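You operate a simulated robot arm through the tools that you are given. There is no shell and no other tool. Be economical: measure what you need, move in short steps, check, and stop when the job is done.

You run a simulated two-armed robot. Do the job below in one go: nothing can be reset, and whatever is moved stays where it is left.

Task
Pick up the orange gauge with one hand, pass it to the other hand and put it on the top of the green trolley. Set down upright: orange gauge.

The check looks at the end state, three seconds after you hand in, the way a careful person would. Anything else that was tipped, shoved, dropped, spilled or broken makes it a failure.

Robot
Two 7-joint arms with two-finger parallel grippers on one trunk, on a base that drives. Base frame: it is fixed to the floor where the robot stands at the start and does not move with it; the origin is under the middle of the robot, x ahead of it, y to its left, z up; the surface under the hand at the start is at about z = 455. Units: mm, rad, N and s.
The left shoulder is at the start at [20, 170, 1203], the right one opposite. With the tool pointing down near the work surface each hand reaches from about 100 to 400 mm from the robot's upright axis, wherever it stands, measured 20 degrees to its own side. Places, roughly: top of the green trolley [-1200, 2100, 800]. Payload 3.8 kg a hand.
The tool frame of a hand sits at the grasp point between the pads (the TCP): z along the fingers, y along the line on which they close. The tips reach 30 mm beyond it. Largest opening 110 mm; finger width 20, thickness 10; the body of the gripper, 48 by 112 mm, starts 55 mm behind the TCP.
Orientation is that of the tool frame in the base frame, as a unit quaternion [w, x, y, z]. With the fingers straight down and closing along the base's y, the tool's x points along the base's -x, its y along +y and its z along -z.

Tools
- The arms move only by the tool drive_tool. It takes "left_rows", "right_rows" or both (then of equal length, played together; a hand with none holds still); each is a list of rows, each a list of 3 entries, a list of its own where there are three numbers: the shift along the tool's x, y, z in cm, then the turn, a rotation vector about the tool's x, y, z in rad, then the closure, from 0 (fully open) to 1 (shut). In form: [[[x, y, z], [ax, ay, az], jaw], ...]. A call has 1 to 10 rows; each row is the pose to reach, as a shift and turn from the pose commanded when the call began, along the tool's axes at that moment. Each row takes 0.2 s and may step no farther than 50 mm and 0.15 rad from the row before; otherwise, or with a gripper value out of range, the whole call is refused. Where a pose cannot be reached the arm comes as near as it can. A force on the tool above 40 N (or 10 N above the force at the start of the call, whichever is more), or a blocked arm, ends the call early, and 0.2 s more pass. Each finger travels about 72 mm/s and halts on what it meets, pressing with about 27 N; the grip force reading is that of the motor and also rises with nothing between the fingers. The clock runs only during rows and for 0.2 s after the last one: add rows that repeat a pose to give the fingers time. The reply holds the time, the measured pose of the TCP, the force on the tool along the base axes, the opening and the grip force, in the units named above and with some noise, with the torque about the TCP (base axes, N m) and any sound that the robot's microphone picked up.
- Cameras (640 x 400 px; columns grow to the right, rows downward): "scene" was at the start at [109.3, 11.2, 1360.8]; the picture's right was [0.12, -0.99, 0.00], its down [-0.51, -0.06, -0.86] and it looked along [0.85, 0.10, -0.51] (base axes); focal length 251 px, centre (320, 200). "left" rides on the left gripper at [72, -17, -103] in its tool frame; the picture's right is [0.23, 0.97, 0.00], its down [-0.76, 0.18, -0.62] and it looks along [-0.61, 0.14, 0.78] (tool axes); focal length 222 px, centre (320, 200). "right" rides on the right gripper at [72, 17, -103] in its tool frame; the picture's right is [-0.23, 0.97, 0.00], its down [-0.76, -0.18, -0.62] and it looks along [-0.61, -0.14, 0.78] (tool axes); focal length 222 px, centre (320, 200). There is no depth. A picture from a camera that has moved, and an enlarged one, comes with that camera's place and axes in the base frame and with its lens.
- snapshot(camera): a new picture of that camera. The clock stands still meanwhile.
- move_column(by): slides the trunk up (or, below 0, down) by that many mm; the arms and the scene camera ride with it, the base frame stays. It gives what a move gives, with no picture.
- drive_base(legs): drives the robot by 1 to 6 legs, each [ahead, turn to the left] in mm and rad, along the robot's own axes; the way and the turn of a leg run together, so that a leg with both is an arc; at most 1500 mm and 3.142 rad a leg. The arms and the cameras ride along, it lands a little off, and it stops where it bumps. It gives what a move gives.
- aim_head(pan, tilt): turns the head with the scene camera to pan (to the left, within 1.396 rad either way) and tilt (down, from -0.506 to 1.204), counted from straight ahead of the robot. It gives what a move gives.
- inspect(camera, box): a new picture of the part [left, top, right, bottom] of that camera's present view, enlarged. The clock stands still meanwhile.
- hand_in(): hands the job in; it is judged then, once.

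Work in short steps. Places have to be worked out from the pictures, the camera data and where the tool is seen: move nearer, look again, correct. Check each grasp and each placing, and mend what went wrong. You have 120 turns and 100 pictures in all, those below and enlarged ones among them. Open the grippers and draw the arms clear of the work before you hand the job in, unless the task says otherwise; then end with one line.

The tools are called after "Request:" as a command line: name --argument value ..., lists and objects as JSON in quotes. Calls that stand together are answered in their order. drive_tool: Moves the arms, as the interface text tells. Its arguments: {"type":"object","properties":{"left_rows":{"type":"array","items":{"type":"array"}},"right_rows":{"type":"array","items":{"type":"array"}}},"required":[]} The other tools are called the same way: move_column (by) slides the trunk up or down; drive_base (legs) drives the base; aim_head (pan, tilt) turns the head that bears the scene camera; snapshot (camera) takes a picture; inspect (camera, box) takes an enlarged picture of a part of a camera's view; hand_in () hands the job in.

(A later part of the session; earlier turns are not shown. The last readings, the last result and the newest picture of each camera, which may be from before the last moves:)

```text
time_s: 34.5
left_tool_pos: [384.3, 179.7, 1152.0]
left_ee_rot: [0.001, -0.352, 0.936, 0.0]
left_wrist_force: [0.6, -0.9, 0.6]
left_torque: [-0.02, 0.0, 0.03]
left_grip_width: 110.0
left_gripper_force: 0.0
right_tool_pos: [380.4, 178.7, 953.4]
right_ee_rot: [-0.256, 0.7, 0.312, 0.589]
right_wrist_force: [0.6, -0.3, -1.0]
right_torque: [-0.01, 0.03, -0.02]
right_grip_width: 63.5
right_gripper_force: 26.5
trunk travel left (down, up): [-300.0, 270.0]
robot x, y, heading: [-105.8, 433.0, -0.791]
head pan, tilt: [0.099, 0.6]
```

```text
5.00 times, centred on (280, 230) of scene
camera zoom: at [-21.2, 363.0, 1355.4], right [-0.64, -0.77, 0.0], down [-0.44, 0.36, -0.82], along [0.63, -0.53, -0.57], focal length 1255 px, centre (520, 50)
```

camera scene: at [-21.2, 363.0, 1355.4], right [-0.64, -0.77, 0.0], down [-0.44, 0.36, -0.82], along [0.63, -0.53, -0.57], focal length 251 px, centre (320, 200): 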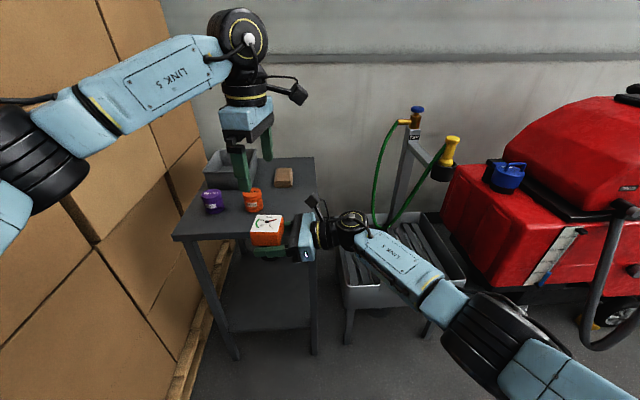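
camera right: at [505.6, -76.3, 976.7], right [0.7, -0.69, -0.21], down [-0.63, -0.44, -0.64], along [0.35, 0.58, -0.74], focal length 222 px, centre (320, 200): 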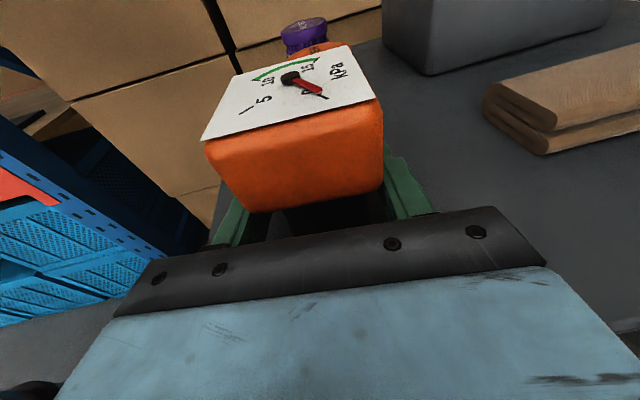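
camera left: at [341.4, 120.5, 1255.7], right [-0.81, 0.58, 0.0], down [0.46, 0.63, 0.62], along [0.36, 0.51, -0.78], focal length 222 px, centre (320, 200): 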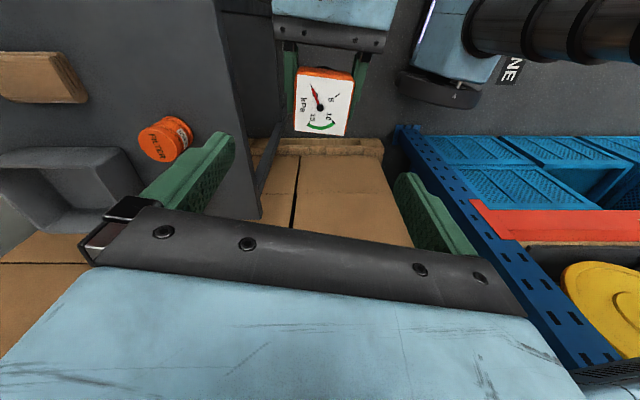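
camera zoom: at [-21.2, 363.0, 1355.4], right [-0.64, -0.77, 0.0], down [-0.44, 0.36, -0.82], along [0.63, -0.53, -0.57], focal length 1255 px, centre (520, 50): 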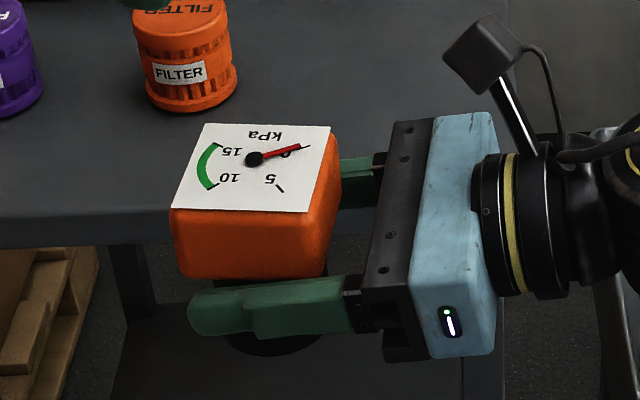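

The dial centre is at about (380, 181), 4 mm from the left TCP. I'll correct the roll and centring and descend to z≈1045.

Request:
drive_tool --left_rows '[[[0.2, 0.3, 2], [0, 0, -0.06], 0], [[0.25, 0.3, 5], [0, 0, -0.11], 0], [[0.25, 0.3, 8], [0, 0, -0.11], 0], [[0.25, 0.3, 10.7], [0, 0, -0.11], 0], [[0.25, 0.3, 10.7], [0, 0, -0.11], 0]]'

Request:
snapshot --camera "left"

Request:
inspect --camera "scene" --box '[210, 130, 350, 270]'

```text
time_s: 35.7
left_tool_pos: [379.1, 183.1, 1047.0]
left_ee_rot: [0.0, -0.401, 0.916, 0.0]
left_wrist_force: [-0.4, -0.5, 0.3]
left_torque: [0.03, 0.0, 0.0]
left_grip_width: 110.1
left_gripper_force: 0.2
right_tool_pos: [378.4, 178.0, 952.6]
right_ee_rot: [-0.257, 0.7, 0.313, 0.588]
right_wrist_force: [-0.2, -0.7, -1.4]
right_torque: [-0.03, 0.0, 0.0]
right_grip_width: 63.4
right_gripper_force: 26.8
trunk travel left (down, up): [-300.0, 270.0]
robot x, y, heading: [-102.3, 431.0, -0.792]
head pan, tilt: [0.099, 0.6]
```

```text
62 pictures are left
camera left: at [343.1, 118.2, 1149.2], right [-0.87, 0.49, 0.0], down [0.38, 0.68, 0.62], along [0.31, 0.54, -0.78], focal length 222 px, centre (320, 200)
```

left: 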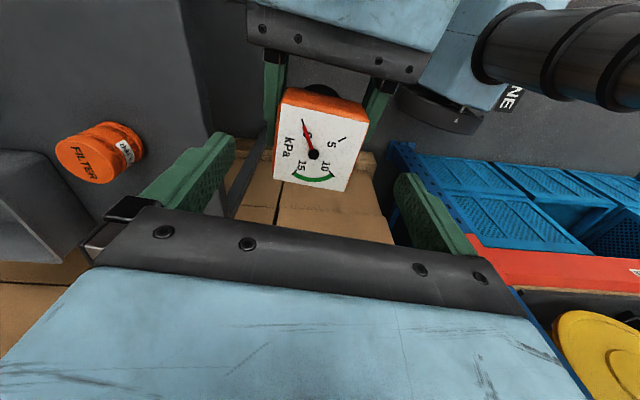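

```text
2.86 times, centred on (280, 200) of scene
camera zoom: at [-21.7, 363.4, 1355.5], right [-0.64, -0.77, 0.0], down [-0.43, 0.36, -0.83], along [0.63, -0.53, -0.56], focal length 717 px, centre (434, 200)
```

zoom: 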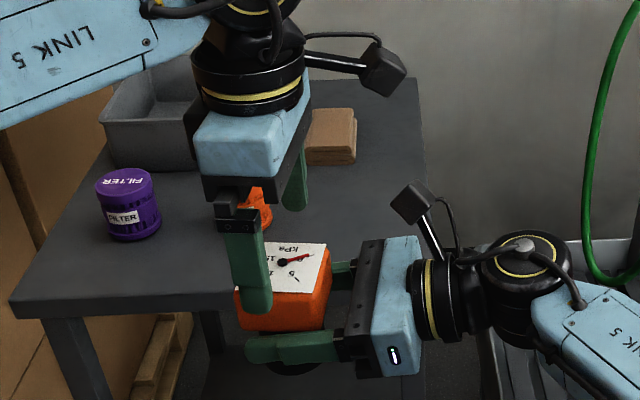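

Alignment looks good, within a few mm. I'll descend the last 40 mm slowly with the fingers still open.

Request:
drive_tool --left_rows '[[[0.2, -0.2, 1.2], [0, 0, 0], 0], [[0.2, -0.2, 2.4], [0, 0, 0], 0], [[0.2, -0.2, 3.4], [0, 0, 0], 0], [[0.2, -0.2, 3.9], [0, 0, 0], 0], [[0.2, -0.2, 3.9], [0, 0, 0], 0]]'

Request:
snapshot --camera "left"

Request:
inspect --camera "scene" --box '[210, 150, 350, 270]'

```text
time_s: 36.9
left_tool_pos: [379.8, 179.1, 1006.8]
left_ee_rot: [0.0, -0.401, 0.916, -0.001]
left_wrist_force: [-0.3, -0.1, -0.3]
left_torque: [0.0, 0.01, -0.02]
left_grip_width: 110.1
left_gripper_force: 0.0
right_tool_pos: [378.4, 180.0, 952.1]
right_ee_rot: [-0.256, 0.701, 0.314, 0.587]
right_wrist_force: [0.3, -0.1, -1.8]
right_torque: [-0.02, 0.02, -0.01]
right_grip_width: 64.0
right_gripper_force: 26.9
trunk travel left (down, up): [-300.0, 270.0]
robot x, y, heading: [-105.6, 436.1, -0.795]
head pan, tilt: [0.099, 0.6]
```

```text
60 pictures are left
camera left: at [343.3, 115.2, 1110.1], right [-0.87, 0.49, 0.0], down [0.39, 0.68, 0.62], along [0.31, 0.54, -0.78], focal length 222 px, centre (320, 200)
```

left: 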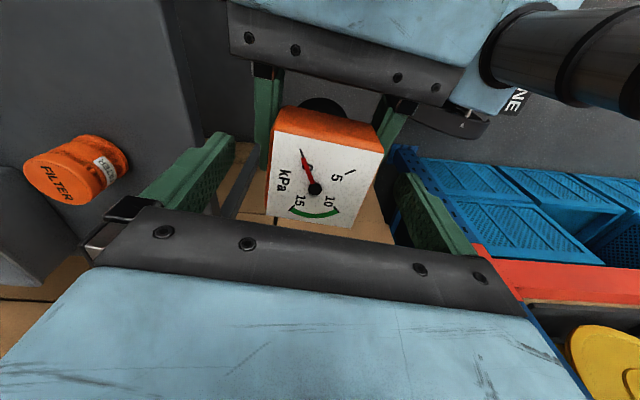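

```text
3.33 times, centred on (280, 210) of scene
camera zoom: at [-21.6, 363.4, 1355.5], right [-0.64, -0.77, 0.0], down [-0.43, 0.36, -0.83], along [0.63, -0.53, -0.56], focal length 837 px, centre (453, 167)
```

zoom: 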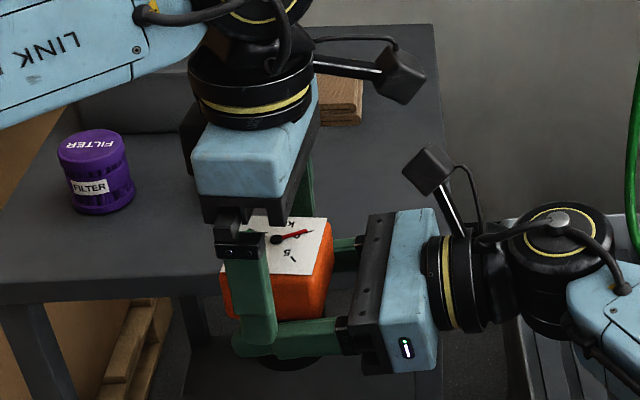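

The fingers straddle the head, with their tips about 12 mm above the right fingers. Now I'll close the left hand.

Request:
drive_tool --left_rows '[[[0, 0, 0], [0, 0, 0], 0.25], [[0, 0, 0], [0, 0, 0], 0.5], [[0, 0, 0], [0, 0, 0], 1], [[0, 0, 0], [0, 0, 0], 1], [[0, 0, 0], [0, 0, 0], 1]]'

Request:
snapshot --camera "left"

Request:
inspect --camera "scene" --box '[210, 150, 350, 270]'

```text
time_s: 38.1
left_tool_pos: [380.2, 179.7, 1006.7]
left_ee_rot: [0.001, -0.401, 0.916, 0.0]
left_wrist_force: [1.5, -1.2, -0.5]
left_torque: [0.0, -0.06, 0.09]
left_grip_width: 63.8
left_gripper_force: 26.7
right_tool_pos: [378.8, 179.1, 953.4]
right_ee_rot: [-0.257, 0.7, 0.313, 0.589]
right_wrist_force: [-2.0, 0.3, -0.5]
right_torque: [0.0, -0.04, -0.09]
right_grip_width: 63.8
right_gripper_force: 27.2
trunk travel left (down, up): [-300.0, 270.0]
robot x, y, heading: [-105.9, 433.7, -0.792]
head pan, tilt: [0.099, 0.6]
```

```text
58 pictures are left
camera left: at [343.5, 115.2, 1110.3], right [-0.87, 0.49, 0.0], down [0.38, 0.68, 0.62], along [0.31, 0.54, -0.78], focal length 222 px, centre (320, 200)
```

left: 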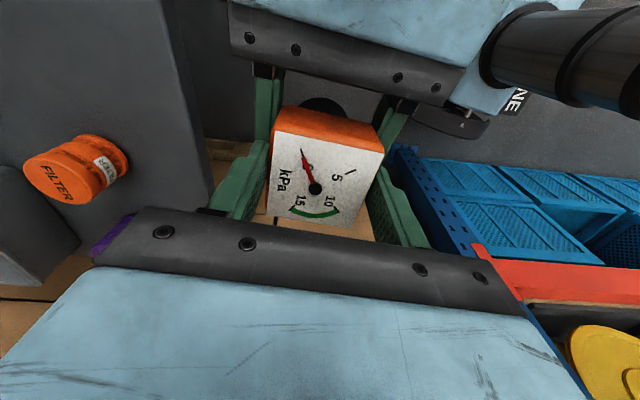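

```text
3.33 times, centred on (280, 210) of scene
camera zoom: at [-21.6, 363.4, 1355.5], right [-0.64, -0.77, 0.0], down [-0.43, 0.36, -0.83], along [0.63, -0.53, -0.57], focal length 837 px, centre (453, 167)
```

zoom: 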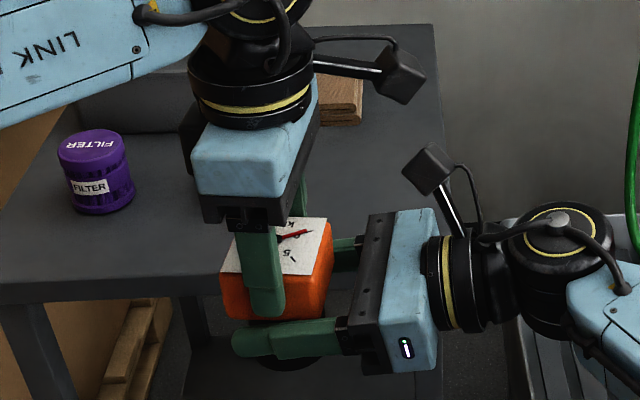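

Both hands hold the head at 63.8 mm. I'll open the right hand, wait, then withdraw it horizontally.

Request:
drive_tool --right_rows '[[[0, 0, 0], [0, 0, 0], 0.3], [[0, 0, 0], [0, 0, 0], 0.1], [[0, 0, 0], [0, 0, 0], 0], [[-0.3, 0, -2], [0, 0, 0], 0], [[-0.8, 0, -5], [0, 0, 0], 0], [[-1.6, 0, -9], [0, 0, 0], 0], [[-2.4, 0, -13], [0, 0, 0], 0], [[-2.8, 0, -16], [0, 0, 0], 0]]'

Request:
snapshot --camera "scene"

Request:
snapshot --camera "left"

```text
time_s: 39.9
left_tool_pos: [378.8, 179.5, 1007.8]
left_ee_rot: [0.001, -0.401, 0.916, 0.0]
left_wrist_force: [0.0, -1.1, -0.5]
left_torque: [-0.02, -0.01, 0.01]
left_grip_width: 63.8
left_gripper_force: 27.5
right_tool_pos: [268.6, 58.4, 954.5]
right_ee_rot: [-0.256, 0.7, 0.313, 0.588]
right_wrist_force: [0.3, 0.5, -0.1]
right_torque: [0.01, -0.01, -0.03]
right_grip_width: 110.2
right_gripper_force: 0.1
trunk travel left (down, up): [-300.0, 270.0]
robot x, y, heading: [-103.7, 437.9, -0.79]
head pan, tilt: [0.099, 0.6]
```

```text
56 pictures are left
camera scene: at [-21.9, 363.1, 1355.5], right [-0.64, -0.77, 0.0], down [-0.43, 0.36, -0.83], along [0.63, -0.53, -0.56], focal length 251 px, centre (320, 200)
```

scene: 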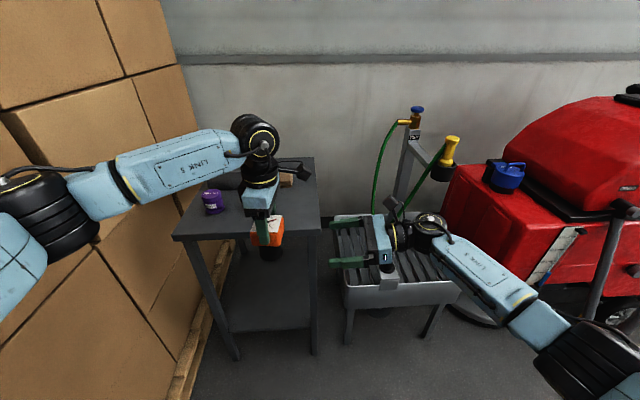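

```text
55 pictures are left
camera left: at [343.0, 115.0, 1110.3], right [-0.87, 0.49, 0.0], down [0.38, 0.68, 0.62], along [0.31, 0.54, -0.78], focal length 222 px, centre (320, 200)
```

left: 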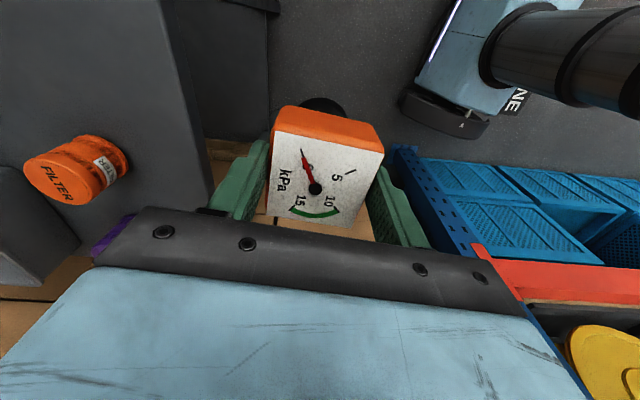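

The handover is done and the left hand holds the gauge alone, upright. I'll lift it while pulling it in and rolling the left hand back. Meanwhile the right hand withdraws further and up.

Request:
drive_tool --left_rows '[[[0, 1, -3], [0, 0, 0], 1], [[0, 2, -6], [0, 0, 0.15], 1], [[0, 3, -9], [0, 0, 0.3], 1], [[0, 4, -12], [0, 0, 0.45], 1], [[0, 5, -12], [0, 0, 0.6], 1], [[0, 6, -12], [0, 0, 0.75], 1], [[0, 7, -12], [0, 0, 0.9], 1], [[0, 8, -12], [0, 0, 1.05], 1], [[0, 9, -12], [0, 0, 1.2], 1], [[0, 10, -12], [0, 0, 1.35], 1]]' --right_rows '[[[1, 0, -2], [0, 0, 0], 0], [[2, 0, -4], [0, 0, 0], 0], [[3, 0, -6], [0, 0, 0], 0], [[4, 0, -8], [0, 0, 0], 0], [[5, 0, -10], [0, 0, 0], 0], [[6, 0, -12], [0, 0, 0], 0], [[7, -1, -14], [0, -0.14, 0], 0], [[8, -2, -16], [0, -0.28, 0], 0], [[9, -3, -18], [0, -0.42, 0], 0], [[10, -4, -20], [0, -0.56, 0], 0]]'

Request:
snapshot --camera "scene"

```text
time_s: 42.1
left_tool_pos: [304.4, 247.5, 1126.9]
left_ee_rot: [0.001, 0.261, 0.965, -0.001]
left_wrist_force: [0.4, 0.3, -1.6]
left_torque: [-0.03, 0.03, 0.02]
left_grip_width: 63.9
left_gripper_force: 26.7
right_tool_pos: [116.9, -45.4, 1087.2]
right_ee_rot: [-0.159, 0.836, 0.372, 0.371]
right_wrist_force: [0.2, -0.4, -0.2]
right_torque: [0.01, -0.01, 0.01]
right_grip_width: 110.1
right_gripper_force: 0.0
trunk travel left (down, up): [-300.0, 270.0]
robot x, y, heading: [-98.8, 432.6, -0.793]
head pan, tilt: [0.099, 0.6]
```

```text
54 pictures are left
camera scene: at [-21.9, 363.8, 1355.5], right [-0.64, -0.77, 0.0], down [-0.43, 0.36, -0.83], along [0.63, -0.53, -0.56], focal length 251 px, centre (320, 200)
```

scene: 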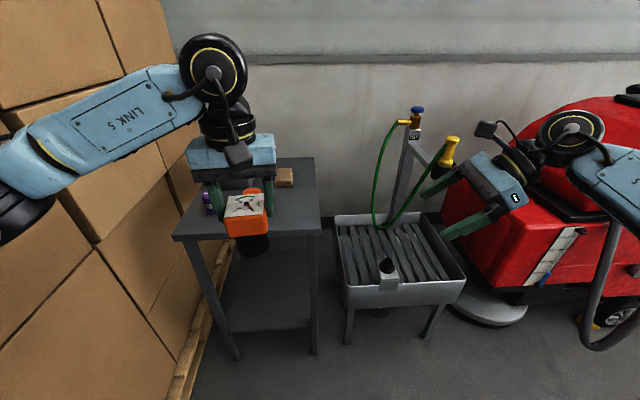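

Both hands are fine. I'll finish pointing the right hand down and look left, toward the trolley.

Request:
drive_tool --right_rows '[[[0, 0, 0], [0, -0.14, 0], 0], [[0, 0, 0], [0, -0.28, 0], 0], [[0, 0, 0], [0, -0.42, 0], 0], [[0, 0, 0], [0, -0.56, 0], 0], [[0, 0, 0], [0, -0.7, 0], 0], [[0, 0, 0], [0, -0.84, 0], 0]]'

Request:
drive_tool --right_rows '[[[0, 0, 0], [0, 0, -0.15], 0], [[0, 1, 0], [0, 0, -0.3], 0], [[0, -1, 0], [0, 0, -0.45], 0], [[0, -2, 0], [0, 0, -0.6], 0], [[0, -3, 0], [0, 0, -0.75], 0], [[0, -4, 0], [0, 0, -0.9], 0], [[0, -5, 0], [0, 0, -1.05], 0], [[0, -6, 0], [0, 0, -1.2], 0], [[0, -7, 0], [0, 0, -1.35], 0], [[0, -8, 0], [0, 0, -1.5], 0]]'

Request:
aim_head --pan 1.39 --tilt 0.4

Request:
snapshot --camera "scene"

```text
time_s: 43.5
left_tool_pos: [307.2, 246.6, 1125.9]
left_ee_rot: [0.001, 0.26, 0.966, 0.0]
left_wrist_force: [0.2, 0.6, -1.3]
left_torque: [-0.01, -0.02, 0.0]
left_grip_width: 63.7
left_gripper_force: 27.2
right_tool_pos: [118.8, -45.8, 1087.6]
right_ee_rot: [0.007, 0.915, 0.403, -0.002]
right_wrist_force: [-0.1, 0.1, -0.3]
right_torque: [0.01, -0.04, -0.02]
right_grip_width: 110.1
right_gripper_force: 0.0
trunk travel left (down, up): [-300.0, 270.0]
robot x, y, heading: [-102.9, 434.9, -0.79]
head pan, tilt: [0.099, 0.6]
```

```text
time_s: 45.7
left_tool_pos: [306.2, 247.4, 1126.6]
left_ee_rot: [0.001, 0.26, 0.965, 0.0]
left_wrist_force: [0.1, -0.6, -1.9]
left_torque: [-0.03, 0.01, -0.04]
left_grip_width: 64.1
left_gripper_force: 27.0
right_tool_pos: [59.0, 7.8, 1088.2]
right_ee_rot: [0.004, 0.393, 0.92, -0.005]
right_wrist_force: [0.2, 0.4, -0.5]
right_torque: [-0.01, 0.05, 0.02]
right_grip_width: 110.0
right_gripper_force: 0.2
trunk travel left (down, up): [-300.0, 270.0]
robot x, y, heading: [-105.7, 435.7, -0.791]
head pan, tilt: [0.099, 0.6]
```

```text
time_s: 47.1
left_tool_pos: [305.1, 246.8, 1126.3]
left_ee_rot: [0.001, 0.259, 0.966, -0.001]
left_wrist_force: [0.4, -0.1, -1.6]
left_torque: [0.01, -0.01, 0.03]
left_grip_width: 63.5
left_gripper_force: 26.8
right_tool_pos: [59.7, 8.0, 1087.6]
right_ee_rot: [0.004, 0.393, 0.919, -0.005]
right_wrist_force: [-0.1, -0.2, -0.3]
right_torque: [0.01, -0.02, -0.03]
right_grip_width: 110.1
right_gripper_force: 0.1
trunk travel left (down, up): [-300.0, 270.0]
robot x, y, heading: [-103.8, 433.5, -0.795]
head pan, tilt: [1.389, 0.4]
```

```text
53 pictures are left
camera scene: at [-12.9, 471.9, 1373.7], right [0.56, -0.83, 0.0], down [-0.32, -0.22, -0.92], along [0.76, 0.52, -0.39], focal length 251 px, centre (320, 200)
```

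scene: 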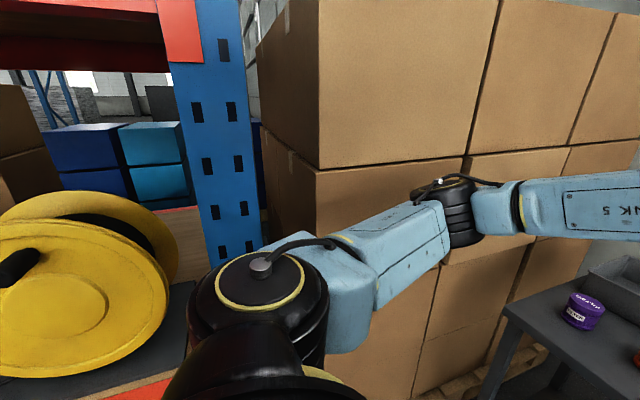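

The rack front runs about 700 mm from the robot and the box stack is nearer, so I'll turn right, away from them, to face -x, then look ahead.

Request:
drive_base --legs '[[0, -2.3]]'

Request:
aim_head --pan -0.3 --tilt 0.35

Request:
snapshot --camera "scene"

```text
time_s: 53.0
left_tool_pos: [-512.7, 246.6, 1125.9]
left_ee_rot: [0.0, 0.986, 0.167, -0.001]
left_wrist_force: [0.5, 0.0, -2.1]
left_torque: [-0.01, -0.02, 0.01]
left_grip_width: 63.5
left_gripper_force: 26.6
right_tool_pos: [-532.7, 589.4, 1086.1]
right_ee_rot: [-0.004, 1.0, 0.026, -0.006]
right_wrist_force: [0.0, 0.3, -0.9]
right_torque: [0.01, -0.01, 0.01]
right_grip_width: 110.2
right_gripper_force: 0.0
trunk travel left (down, up): [-300.0, 270.0]
robot x, y, heading: [-102.8, 433.0, -3.075]
head pan, tilt: [1.389, 0.4]
```

```text
time_s: 54.7
left_tool_pos: [-511.9, 246.9, 1125.6]
left_ee_rot: [0.0, 0.986, 0.167, -0.001]
left_wrist_force: [-0.2, -0.4, -1.9]
left_torque: [-0.01, -0.01, 0.04]
left_grip_width: 63.5
left_gripper_force: 27.1
right_tool_pos: [-532.5, 590.1, 1087.7]
right_ee_rot: [-0.003, 1.0, 0.025, -0.004]
right_wrist_force: [0.2, 0.5, 0.0]
right_torque: [0.01, 0.0, 0.0]
right_grip_width: 109.9
right_gripper_force: 0.1
trunk travel left (down, up): [-300.0, 270.0]
robot x, y, heading: [-104.6, 436.8, -3.077]
head pan, tilt: [-0.3, 0.351]
```

```text
52 pictures are left
camera scene: at [-216.1, 454.8, 1378.3], right [0.23, 0.97, 0.0], down [0.33, -0.08, -0.94], along [-0.91, 0.22, -0.34], focal length 251 px, centre (320, 200)
```

scene: 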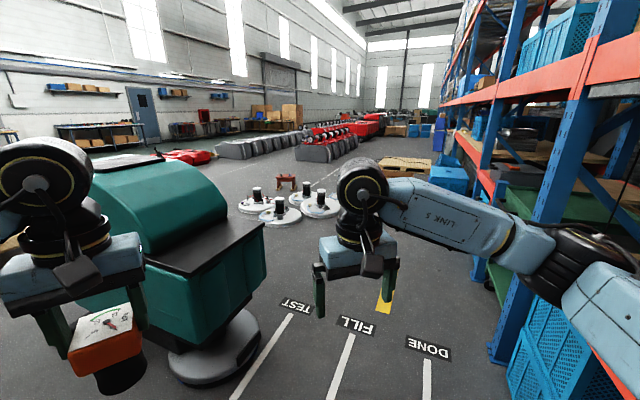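

A teal machine is ahead on the left and the trolley seems to stand in the rack bay just past the blue upright. I'll zoom in on it.

Request:
inspect --camera "scene" --box '[440, 60, 640, 360]'

Request:
aim_head --pan -0.75 --tilt 0.35

Request:
snapshot --camera "scene"

```text
1.33 times, centred on (540, 210) of scene
camera zoom: at [-216.1, 454.8, 1378.3], right [0.23, 0.97, 0.0], down [0.33, -0.08, -0.94], along [-0.91, 0.22, -0.34], focal length 335 px, centre (27, 187)
```

zoom: 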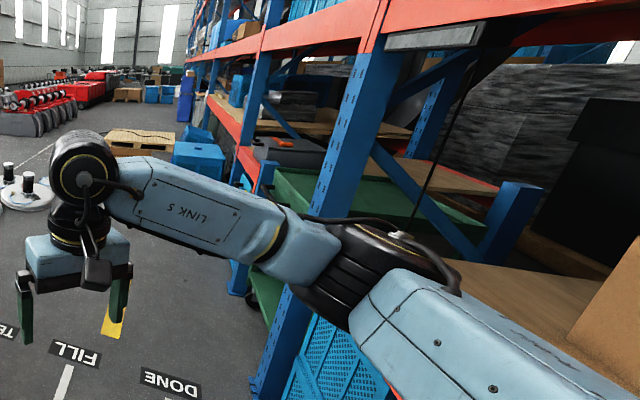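

```text
time_s: 55.6
left_tool_pos: [-512.2, 246.8, 1127.0]
left_ee_rot: [0.0, 0.986, 0.166, -0.001]
left_wrist_force: [-0.1, -0.7, -1.3]
left_torque: [0.02, 0.0, 0.02]
left_grip_width: 63.6
left_gripper_force: 26.6
right_tool_pos: [-531.7, 589.1, 1086.9]
right_ee_rot: [-0.003, 1.0, 0.024, -0.005]
right_wrist_force: [0.6, 0.0, -0.3]
right_torque: [-0.01, 0.02, 0.0]
right_grip_width: 110.1
right_gripper_force: 0.0
trunk travel left (down, up): [-300.0, 270.0]
robot x, y, heading: [-103.6, 433.3, -3.071]
head pan, tilt: [-0.75, 0.351]
```

```text
50 pictures are left
camera scene: at [-197.8, 492.1, 1378.3], right [0.63, 0.78, 0.0], down [0.27, -0.22, -0.94], along [-0.73, 0.59, -0.34], focal length 251 px, centre (320, 200)
```

scene: 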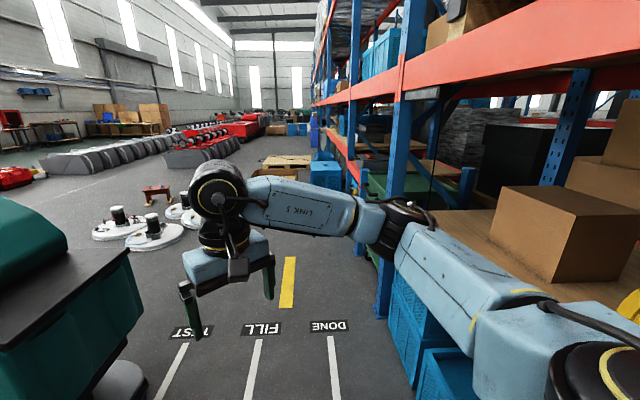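

The trolley is inside the rack, behind the second upright, with a machine on the left side of the aisle. I'll turn to about 152° and drive 900 mm along the aisle between them, then look again.

Request:
drive_base --legs '[[0, -0.56], [900, 0]]'

Request:
aim_head --pan -0.9 --tilt 0.45

Request:
snapshot --camera "scene"

```text
time_s: 61.9
left_tool_pos: [-1346.9, 911.1, 1127.0]
left_ee_rot: [0.0, 0.994, -0.108, -0.001]
left_wrist_force: [0.2, 0.3, -2.4]
left_torque: [0.0, 0.01, -0.01]
left_grip_width: 63.6
left_gripper_force: 26.8
right_tool_pos: [-1185.2, 1211.5, 1086.9]
right_ee_rot: [-0.005, 0.969, -0.248, -0.004]
right_wrist_force: [-0.4, -0.7, 0.8]
right_torque: [0.02, -0.03, -0.02]
right_grip_width: 110.1
right_gripper_force: 0.0
trunk travel left (down, up): [-300.0, 270.0]
robot x, y, heading: [-903.1, 857.4, 2.662]
head pan, tilt: [-0.75, 0.351]
```

```text
time_s: 62.6
left_tool_pos: [-1348.4, 909.6, 1126.4]
left_ee_rot: [0.001, 0.994, -0.108, -0.001]
left_wrist_force: [0.0, 0.3, -1.8]
left_torque: [-0.02, -0.01, 0.03]
left_grip_width: 63.5
left_gripper_force: 26.8
right_tool_pos: [-1185.2, 1212.0, 1088.0]
right_ee_rot: [-0.005, 0.969, -0.248, -0.004]
right_wrist_force: [0.2, -0.5, 0.2]
right_torque: [0.0, 0.0, 0.01]
right_grip_width: 110.1
right_gripper_force: 0.0
trunk travel left (down, up): [-300.0, 270.0]
robot x, y, heading: [-902.1, 856.7, 2.655]
head pan, tilt: [-0.901, 0.45]
```

```text
49 pictures are left
camera scene: at [-937.9, 956.1, 1369.1], right [0.98, 0.19, 0.0], down [0.08, -0.43, -0.9], along [-0.17, 0.88, -0.43], focal length 251 px, centre (320, 200)
```

scene: 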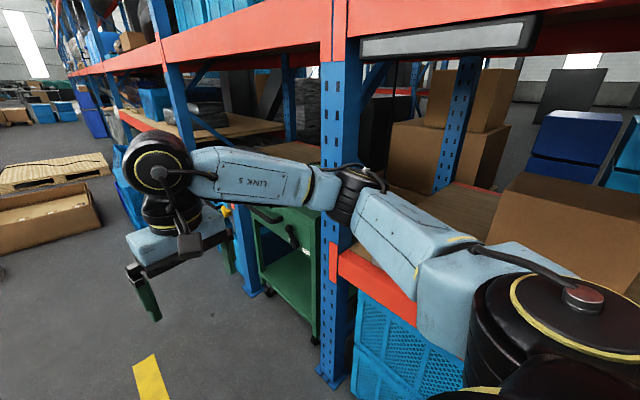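

The green trolley is visible in the bay just past the upright. I'll go 850 mm further along the aisle, then turn right to face it squarely.

Request:
drive_base --legs '[[850, 0], [0, -1.6]]'

Request:
aim_head --pan 0.0 --tilt 0.45

Request:
snapshot --camera "scene"

```text
time_s: 71.0
left_tool_pos: [-1595.5, 1696.3, 1127.1]
left_ee_rot: [0.001, -0.619, 0.785, 0.001]
left_wrist_force: [0.7, 1.2, -1.6]
left_torque: [0.01, -0.01, -0.01]
left_grip_width: 63.9
left_gripper_force: 27.2
right_tool_pos: [-1295.6, 1528.0, 1086.7]
right_ee_rot: [0.006, -0.501, 0.865, -0.001]
right_wrist_force: [-0.7, -0.1, -1.0]
right_torque: [0.01, 0.02, 0.0]
right_grip_width: 110.0
right_gripper_force: 0.0
trunk travel left (down, up): [-300.0, 270.0]
robot x, y, heading: [-1655.0, 1254.7, 1.062]
head pan, tilt: [-0.901, 0.45]
```

```text
time_s: 72.2
left_tool_pos: [-1594.5, 1695.1, 1126.7]
left_ee_rot: [0.001, -0.619, 0.785, 0.001]
left_wrist_force: [-0.1, -0.6, -1.5]
left_torque: [-0.01, 0.01, 0.02]
left_grip_width: 63.6
left_gripper_force: 27.2
right_tool_pos: [-1296.1, 1527.6, 1086.9]
right_ee_rot: [0.007, -0.501, 0.865, -0.001]
right_wrist_force: [0.0, -0.1, 0.1]
right_torque: [0.02, -0.01, 0.02]
right_grip_width: 110.0
right_gripper_force: 0.0
trunk travel left (down, up): [-300.0, 270.0]
robot x, y, heading: [-1658.2, 1251.9, 1.07]
head pan, tilt: [0.0, 0.45]
```

```text
48 pictures are left
camera scene: at [-1604.7, 1350.6, 1369.1], right [0.88, -0.48, 0.0], down [-0.21, -0.38, -0.9], along [0.43, 0.79, -0.44], focal length 251 px, centre (320, 200)
```

scene: 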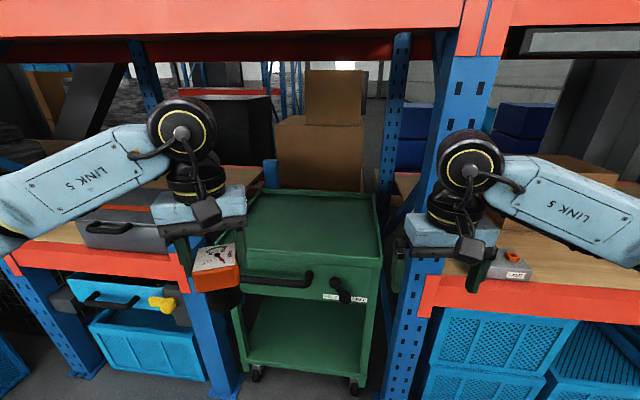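

The trolley stands between two uprights, roughly 480 wide, with its front edge about 780 ahead. I'll zoom in on its top to check the rim and any items on it.

Request:
inspect --camera "scene" --box '[190, 170, 430, 320]'

Request:
snapshot --camera "left"

Request:
snapshot --camera "right"

```text
2.67 times, centred on (310, 245) of scene
camera zoom: at [-1604.7, 1350.6, 1369.1], right [0.88, -0.48, 0.0], down [-0.21, -0.38, -0.9], along [0.43, 0.79, -0.44], focal length 669 px, centre (347, 80)
```

zoom: 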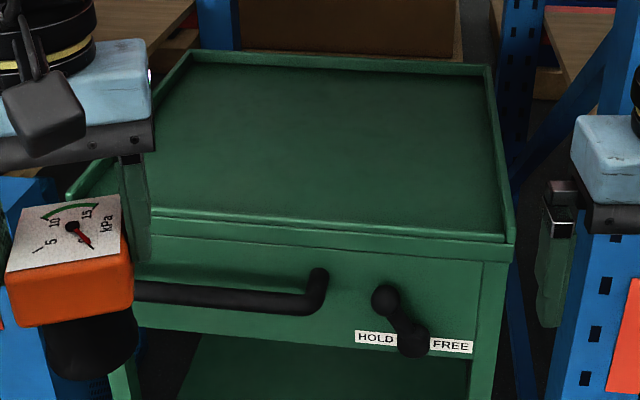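

```text
46 pictures are left
camera left: at [-1594.7, 1622.3, 1229.8], right [-1.0, 0.01, 0.0], down [0.01, 0.78, 0.62], along [0.0, 0.62, -0.78], focal length 222 px, centre (320, 200)
```

left: 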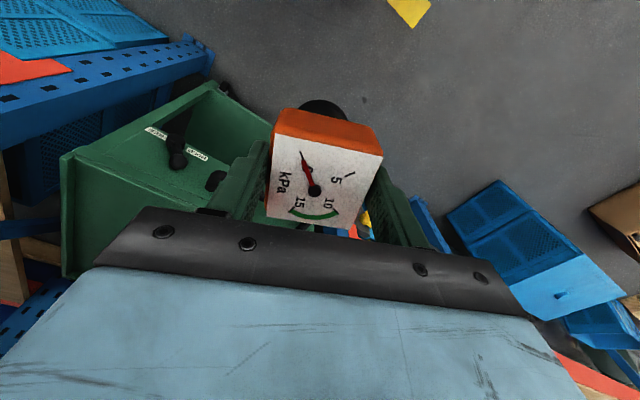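

```text
45 pictures are left
camera right: at [-1347.7, 1473.9, 1190.3], right [-0.73, 0.68, 0.0], down [0.53, 0.57, 0.63], along [0.43, 0.46, -0.77], focal length 222 px, centre (320, 200)
```

right: 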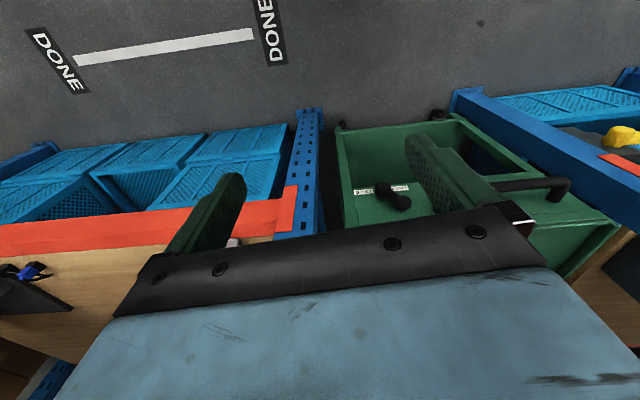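

The top is empty and rimmed at the sides and back, with a low front lip. A brake lever and a drawer handle stick out of the front face, so the base must stop well short of them. First I'll pull both hands in.

Request:
drive_tool --left_rows '[[[2.4, -0.4, 0], [0, 0, 0], 1], [[4.8, -0.8, 0], [0, 0, 0], 1], [[7.2, -1.2, 0], [0, 0, 0], 1], [[9.6, -1.5, 0], [0, 0, 0], 1]]' --right_rows '[[[3, -2.9, 0], [0, 0, 0], 0], [[6, -5.8, 0], [0, 0, 0], 0], [[9, -8.7, 0], [0, 0, 0], 0], [[12.3, -11.7, 0], [0, 0, 0], 0]]'

Request:
inspect --camera "scene" --box '[290, 250, 390, 320]'

Request:
snapshot --camera "scene"

```text
time_s: 73.2
left_tool_pos: [-1603.7, 1597.8, 1126.3]
left_ee_rot: [0.001, -0.619, 0.785, 0.001]
left_wrist_force: [-0.4, 0.1, -1.2]
left_torque: [-0.01, -0.02, 0.02]
left_grip_width: 63.7
left_gripper_force: 27.1
right_tool_pos: [-1255.2, 1362.2, 1086.1]
right_ee_rot: [0.007, -0.501, 0.865, -0.001]
right_wrist_force: [1.0, 0.0, -0.3]
right_torque: [0.03, -0.01, -0.01]
right_grip_width: 110.1
right_gripper_force: 0.0
trunk travel left (down, up): [-300.0, 270.0]
robot x, y, heading: [-1657.3, 1250.9, 1.065]
head pan, tilt: [0.0, 0.45]
```

```text
5.71 times, centred on (340, 285) of scene
camera zoom: at [-1604.8, 1349.0, 1369.2], right [0.88, -0.48, 0.0], down [-0.21, -0.38, -0.9], along [0.43, 0.79, -0.43], focal length 1434 px, centre (206, -286)
```

zoom: 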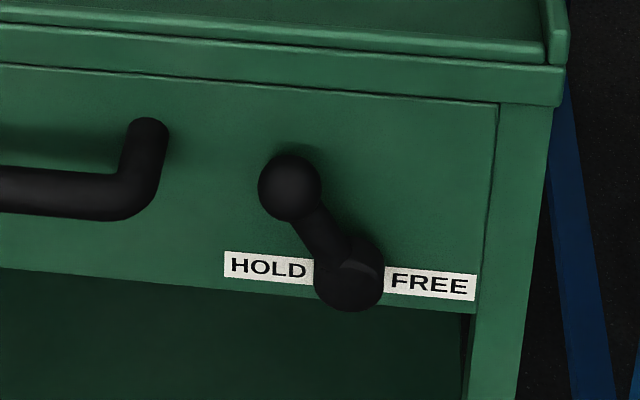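

```text
43 pictures are left
camera scene: at [-1604.8, 1349.0, 1369.2], right [0.88, -0.48, 0.0], down [-0.21, -0.38, -0.9], along [0.43, 0.79, -0.43], focal length 251 px, centre (320, 200)
```

scene: 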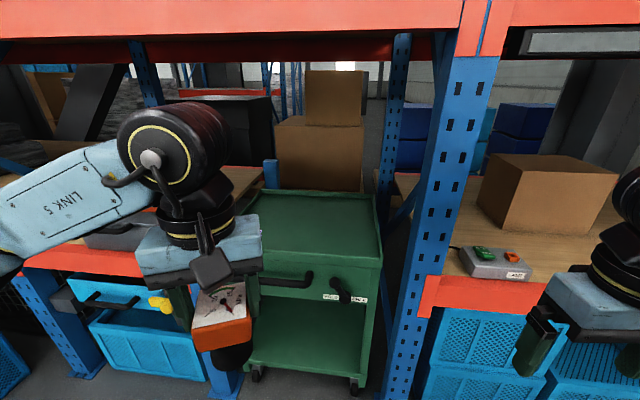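

The brake is on HOLD and the hands are tucked. I'll drive 250 mm ahead and measure again.

Request:
drive_base --legs '[[250, 0]]'

Request:
aim_head --pan -0.1 --tilt 0.75

Request:
snapshot --camera "scene"

Request:
snapshot --camera "left"

```text
time_s: 75.0
left_tool_pos: [-1482.3, 1815.8, 1126.3]
left_ee_rot: [-0.001, -0.619, 0.786, 0.0]
left_wrist_force: [0.0, -0.1, -1.4]
left_torque: [-0.04, 0.01, -0.02]
left_grip_width: 63.9
left_gripper_force: 27.2
right_tool_pos: [-1136.6, 1580.4, 1085.8]
right_ee_rot: [0.006, -0.5, 0.866, -0.001]
right_wrist_force: [0.0, -0.8, 0.4]
right_torque: [-0.02, 0.03, -0.01]
right_grip_width: 109.9
right_gripper_force: 0.0
trunk travel left (down, up): [-300.0, 270.0]
robot x, y, heading: [-1540.3, 1467.7, 1.067]
head pan, tilt: [0.0, 0.45]
```

```text
time_s: 75.8
left_tool_pos: [-1483.3, 1816.3, 1126.5]
left_ee_rot: [0.001, -0.618, 0.786, 0.001]
left_wrist_force: [0.7, 0.3, -1.2]
left_torque: [0.01, -0.02, -0.01]
left_grip_width: 63.5
left_gripper_force: 26.6
right_tool_pos: [-1136.1, 1579.4, 1085.7]
right_ee_rot: [0.006, -0.501, 0.865, 0.0]
right_wrist_force: [-0.2, 0.4, 0.5]
right_torque: [-0.01, 0.0, 0.04]
right_grip_width: 110.1
right_gripper_force: 0.0
trunk travel left (down, up): [-300.0, 270.0]
robot x, y, heading: [-1537.4, 1468.1, 1.071]
head pan, tilt: [-0.099, 0.75]
```

```text
42 pictures are left
camera scene: at [-1482.6, 1554.7, 1342.7], right [0.82, -0.57, 0.0], down [-0.39, -0.56, -0.73], along [0.42, 0.6, -0.68], focal length 251 px, centre (320, 200)
```

scene: 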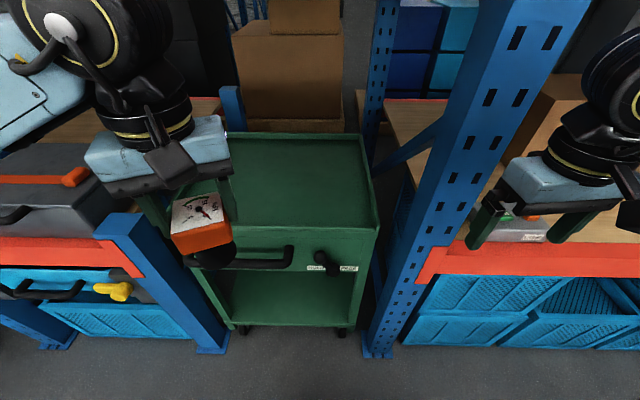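

```text
41 pictures are left
camera left: at [-1483.0, 1741.0, 1229.7], right [-1.0, 0.01, 0.0], down [0.01, 0.78, 0.62], along [0.0, 0.62, -0.78], focal length 222 px, centre (320, 200)
```

left: 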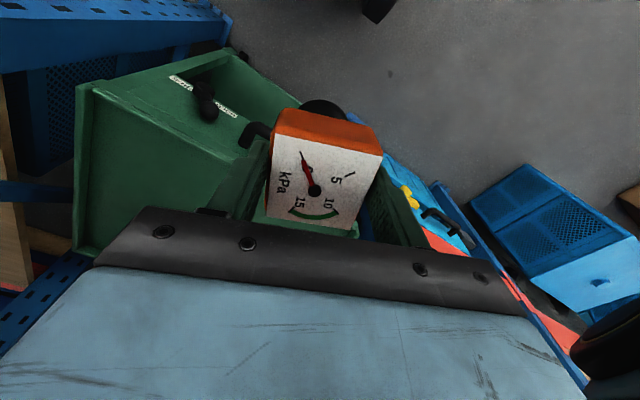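

The left upright only reaches shelf height and only the right one is tall. I'll zoom in on the trolley top to triangulate its height more exactly.

Request:
inspect --camera "scene" --box '[220, 120, 400, 260]'

```text
2.86 times, centred on (310, 190) of scene
camera zoom: at [-1482.6, 1554.7, 1342.7], right [0.82, -0.57, 0.0], down [-0.39, -0.56, -0.73], along [0.42, 0.6, -0.68], focal length 717 px, centre (349, 229)
```

zoom: 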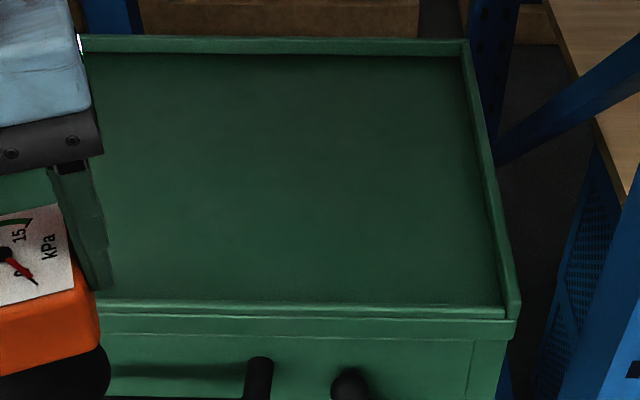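

The lip is at z≈811, so the tray surface is at about 800, and the lip lies about 540 ahead. The gauge bottom is about 105 below the left TCP, so it should touch at TCP z≈905. I'll drive 90 mm further.

Request:
drive_base --legs '[[90, 0]]'

```text
time_s: 76.9
left_tool_pos: [-1438.9, 1896.1, 1125.7]
left_ee_rot: [0.0, -0.619, 0.786, 0.002]
left_wrist_force: [-0.1, -0.4, -2.1]
left_torque: [-0.04, 0.0, -0.06]
left_grip_width: 63.7
left_gripper_force: 26.8
right_tool_pos: [-1093.7, 1659.7, 1085.7]
right_ee_rot: [0.006, -0.501, 0.866, -0.001]
right_wrist_force: [0.2, -0.1, 0.7]
right_torque: [-0.02, -0.02, 0.04]
right_grip_width: 110.2
right_gripper_force: 0.0
trunk travel left (down, up): [-300.0, 270.0]
robot x, y, heading: [-1494.5, 1544.9, 1.068]
head pan, tilt: [-0.099, 0.75]
```

Next I'll extend the left hand over the tray at the present height, toward (-1279, 2062).

Request:
drive_tool --left_rows '[[[-3.3, -1.95, 0], [0, 0, 0], 1], [[-6.6, -3.9, 0], [0, 0, 0], 1], [[-9.9, -5.85, 0], [0, 0, 0], 1], [[-13.2, -7.8, 0], [0, 0, 0], 1], [[-16.5, -9.75, 0], [0, 0, 0], 1], [[-19.9, -11.7, 0], [0, 0, 0], 1]]'

Request:
snapshot --camera "scene"

Request:
snapshot --camera "left"

```text
time_s: 78.3
left_tool_pos: [-1278.1, 2060.7, 1126.1]
left_ee_rot: [0.0, -0.618, 0.786, 0.001]
left_wrist_force: [1.2, 0.2, -1.7]
left_torque: [0.0, 0.0, 0.02]
left_grip_width: 63.6
left_gripper_force: 27.1
right_tool_pos: [-1091.1, 1658.7, 1086.3]
right_ee_rot: [0.006, -0.499, 0.866, 0.0]
right_wrist_force: [-0.2, 0.1, 0.3]
right_torque: [-0.03, -0.01, -0.02]
right_grip_width: 109.8
right_gripper_force: 0.0
trunk travel left (down, up): [-300.0, 270.0]
robot x, y, heading: [-1497.8, 1544.3, 1.069]
head pan, tilt: [-0.099, 0.75]
```

```text
39 pictures are left
camera scene: at [-1437.9, 1633.4, 1342.6], right [0.82, -0.57, 0.0], down [-0.39, -0.56, -0.73], along [0.42, 0.6, -0.68], focal length 251 px, centre (320, 200)
```

scene: 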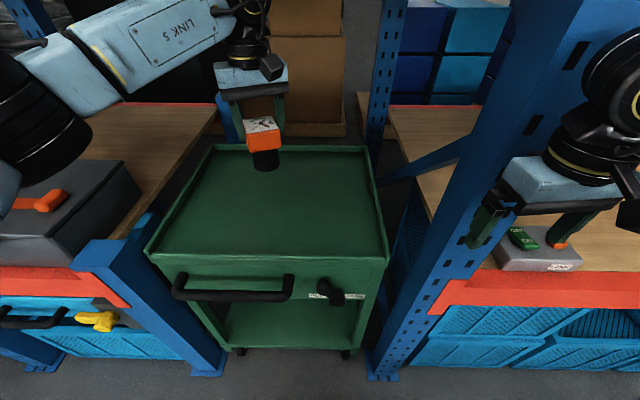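

```text
38 pictures are left
camera left: at [-1277.7, 1986.6, 1230.1], right [-1.0, 0.01, 0.0], down [0.01, 0.78, 0.62], along [0.01, 0.62, -0.78], focal length 222 px, centre (320, 200)
```

left: 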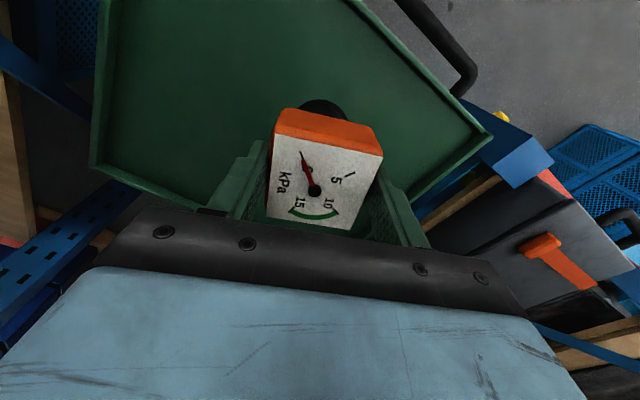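

The gauge is about 65 mm inside the front lip, so I'll move it 40 mm further in and begin lowering with the arm only, to keep the elbow high above the grey case on the left shelf.

Request:
drive_tool --left_rows '[[[-2, -0.5, 2], [0, 0, 0], 1], [[-3.8, -1.0, 4], [0, 0, 0], 1], [[-3.8, -1.0, 7], [0, 0, 0], 1], [[-3.8, -1.0, 10], [0, 0, 0], 1]]'

Request:
snapshot --camera "scene"

```text
time_s: 79.3
left_tool_pos: [-1261.2, 2094.5, 1026.4]
left_ee_rot: [0.001, -0.618, 0.786, 0.001]
left_wrist_force: [0.1, -0.2, -2.2]
left_torque: [0.01, -0.01, -0.01]
left_grip_width: 63.7
left_gripper_force: 27.6
right_tool_pos: [-1093.0, 1658.3, 1085.9]
right_ee_rot: [0.006, -0.501, 0.866, -0.001]
right_wrist_force: [-0.4, -0.1, 0.1]
right_torque: [0.03, -0.04, 0.0]
right_grip_width: 110.0
right_gripper_force: 0.0
trunk travel left (down, up): [-300.0, 270.0]
robot x, y, heading: [-1497.8, 1547.8, 1.063]
head pan, tilt: [-0.099, 0.75]
```

```text
37 pictures are left
camera scene: at [-1438.8, 1633.7, 1342.6], right [0.82, -0.57, 0.0], down [-0.39, -0.56, -0.73], along [0.42, 0.6, -0.68], focal length 251 px, centre (320, 200)
```

scene: 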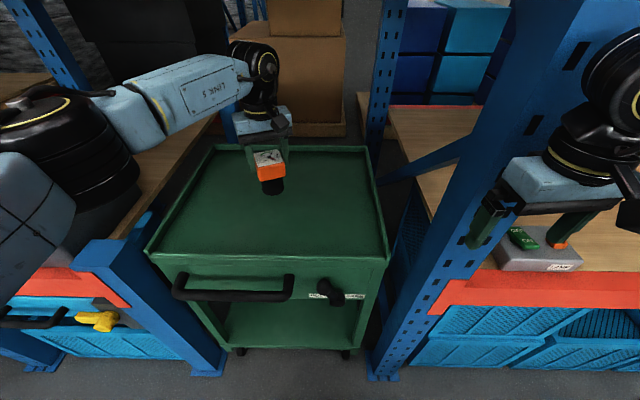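

The elbow swung down over the case area. I'll look left before lowering further.

Request:
aim_head --pan 0.7 --tilt 0.75

Request:
snapshot --camera "scene"

```text
time_s: 80.4
left_tool_pos: [-1261.1, 2094.6, 1026.1]
left_ee_rot: [0.001, -0.618, 0.786, 0.001]
left_wrist_force: [0.0, 0.5, -1.5]
left_torque: [-0.04, -0.01, -0.01]
left_grip_width: 63.5
left_gripper_force: 26.9
right_tool_pos: [-1094.1, 1659.0, 1086.5]
right_ee_rot: [0.007, -0.5, 0.866, -0.001]
right_wrist_force: [-0.2, -0.2, 0.6]
right_torque: [-0.01, 0.02, 0.02]
right_grip_width: 110.1
right_gripper_force: 0.0
trunk travel left (down, up): [-300.0, 270.0]
robot x, y, heading: [-1493.9, 1546.2, 1.063]
head pan, tilt: [0.7, 0.75]
```

```text
36 pictures are left
camera scene: at [-1502.0, 1646.7, 1342.6], right [0.98, 0.19, 0.0], down [0.13, -0.67, -0.73], along [-0.14, 0.72, -0.68], focal length 251 px, centre (320, 200)
```

scene: 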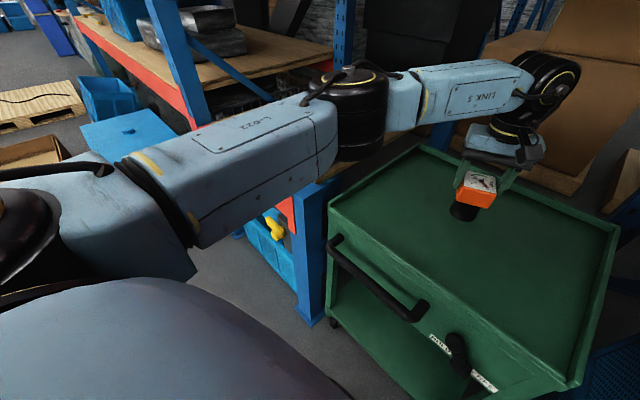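

The elbow's top is at z≈1245, at least 150 mm above the case, so lowering is safe. I'll lower 90 mm to TCP z≈936.

Request:
drive_tool --left_rows '[[[0, 0, 3], [0, 0, 0], 1], [[0, 0, 6], [0, 0, 0], 1], [[0, 0, 9], [0, 0, 0], 1], [[0, 0, 9], [0, 0, 0], 1]]'

Request:
snapshot --camera "scene"

Request:
inspect --camera "scene" --box '[400, 130, 620, 290]'

```text
time_s: 81.4
left_tool_pos: [-1260.8, 2095.2, 937.1]
left_ee_rot: [0.0, -0.618, 0.786, 0.001]
left_wrist_force: [-0.9, 0.3, 0.0]
left_torque: [0.03, -0.05, 0.03]
left_grip_width: 63.6
left_gripper_force: 27.0
right_tool_pos: [-1093.0, 1658.6, 1086.1]
right_ee_rot: [0.006, -0.5, 0.866, -0.001]
right_wrist_force: [-0.9, 0.2, -0.3]
right_torque: [-0.03, 0.0, -0.03]
right_grip_width: 110.0
right_gripper_force: 0.1
trunk travel left (down, up): [-300.0, 270.0]
robot x, y, heading: [-1494.1, 1548.4, 1.064]
head pan, tilt: [0.7, 0.75]
```

```text
35 pictures are left
camera scene: at [-1502.2, 1646.6, 1342.6], right [0.98, 0.19, 0.0], down [0.13, -0.67, -0.73], along [-0.14, 0.72, -0.68], focal length 251 px, centre (320, 200)
```

scene: 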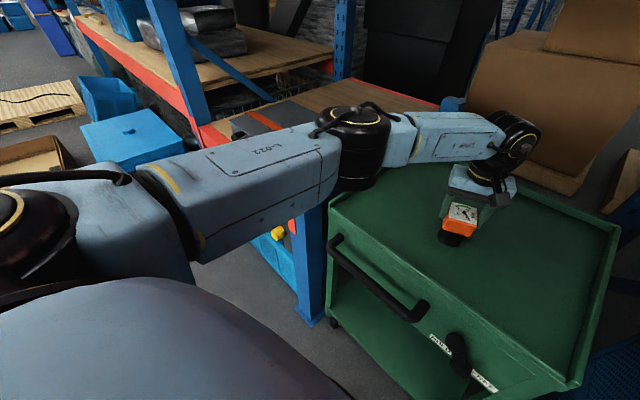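

```text
2.50 times, centred on (510, 210) of scene
camera zoom: at [-1502.2, 1646.6, 1342.6], right [0.98, 0.19, 0.0], down [0.13, -0.67, -0.73], along [-0.14, 0.72, -0.68], focal length 628 px, centre (-155, 175)
```

zoom: 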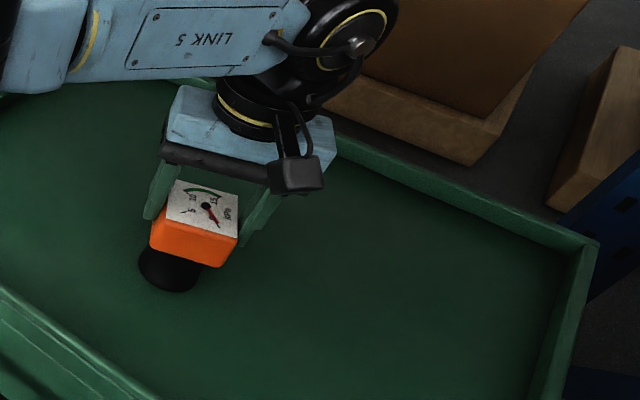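

The gauge is close above the tray and still upright. I'll lower it in small steps while watching the force.

Request:
drive_tool --left_rows '[[[0, 0, 0.5], [0, 0, 0], 1], [[0, 0, 1.0], [0, 0, 0], 1], [[0, 0, 1.5], [0, 0, 0], 1]]'

Request:
inspect --camera "scene" --box '[400, 170, 520, 260]'

```text
time_s: 82.2
left_tool_pos: [-1259.7, 2092.8, 923.8]
left_ee_rot: [0.004, -0.619, 0.786, 0.001]
left_wrist_force: [0.5, 0.0, 24.2]
left_torque: [-0.1, 0.18, 0.04]
left_grip_width: 63.6
left_gripper_force: 27.0
right_tool_pos: [-1092.4, 1656.1, 1086.3]
right_ee_rot: [0.008, -0.5, 0.866, 0.0]
right_wrist_force: [0.4, 0.1, -0.5]
right_torque: [0.0, 0.0, 0.0]
right_grip_width: 109.9
right_gripper_force: 0.1
trunk travel left (down, up): [-300.0, 270.0]
robot x, y, heading: [-1495.8, 1546.7, 1.065]
head pan, tilt: [0.7, 0.75]
```

```text
4.44 times, centred on (460, 215) of scene
camera zoom: at [-1502.8, 1644.6, 1342.9], right [0.98, 0.19, 0.0], down [0.13, -0.67, -0.73], along [-0.14, 0.72, -0.68], focal length 1116 px, centre (-302, 133)
```

zoom: 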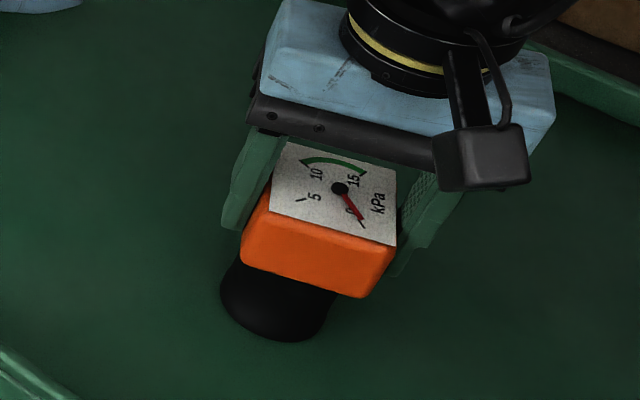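

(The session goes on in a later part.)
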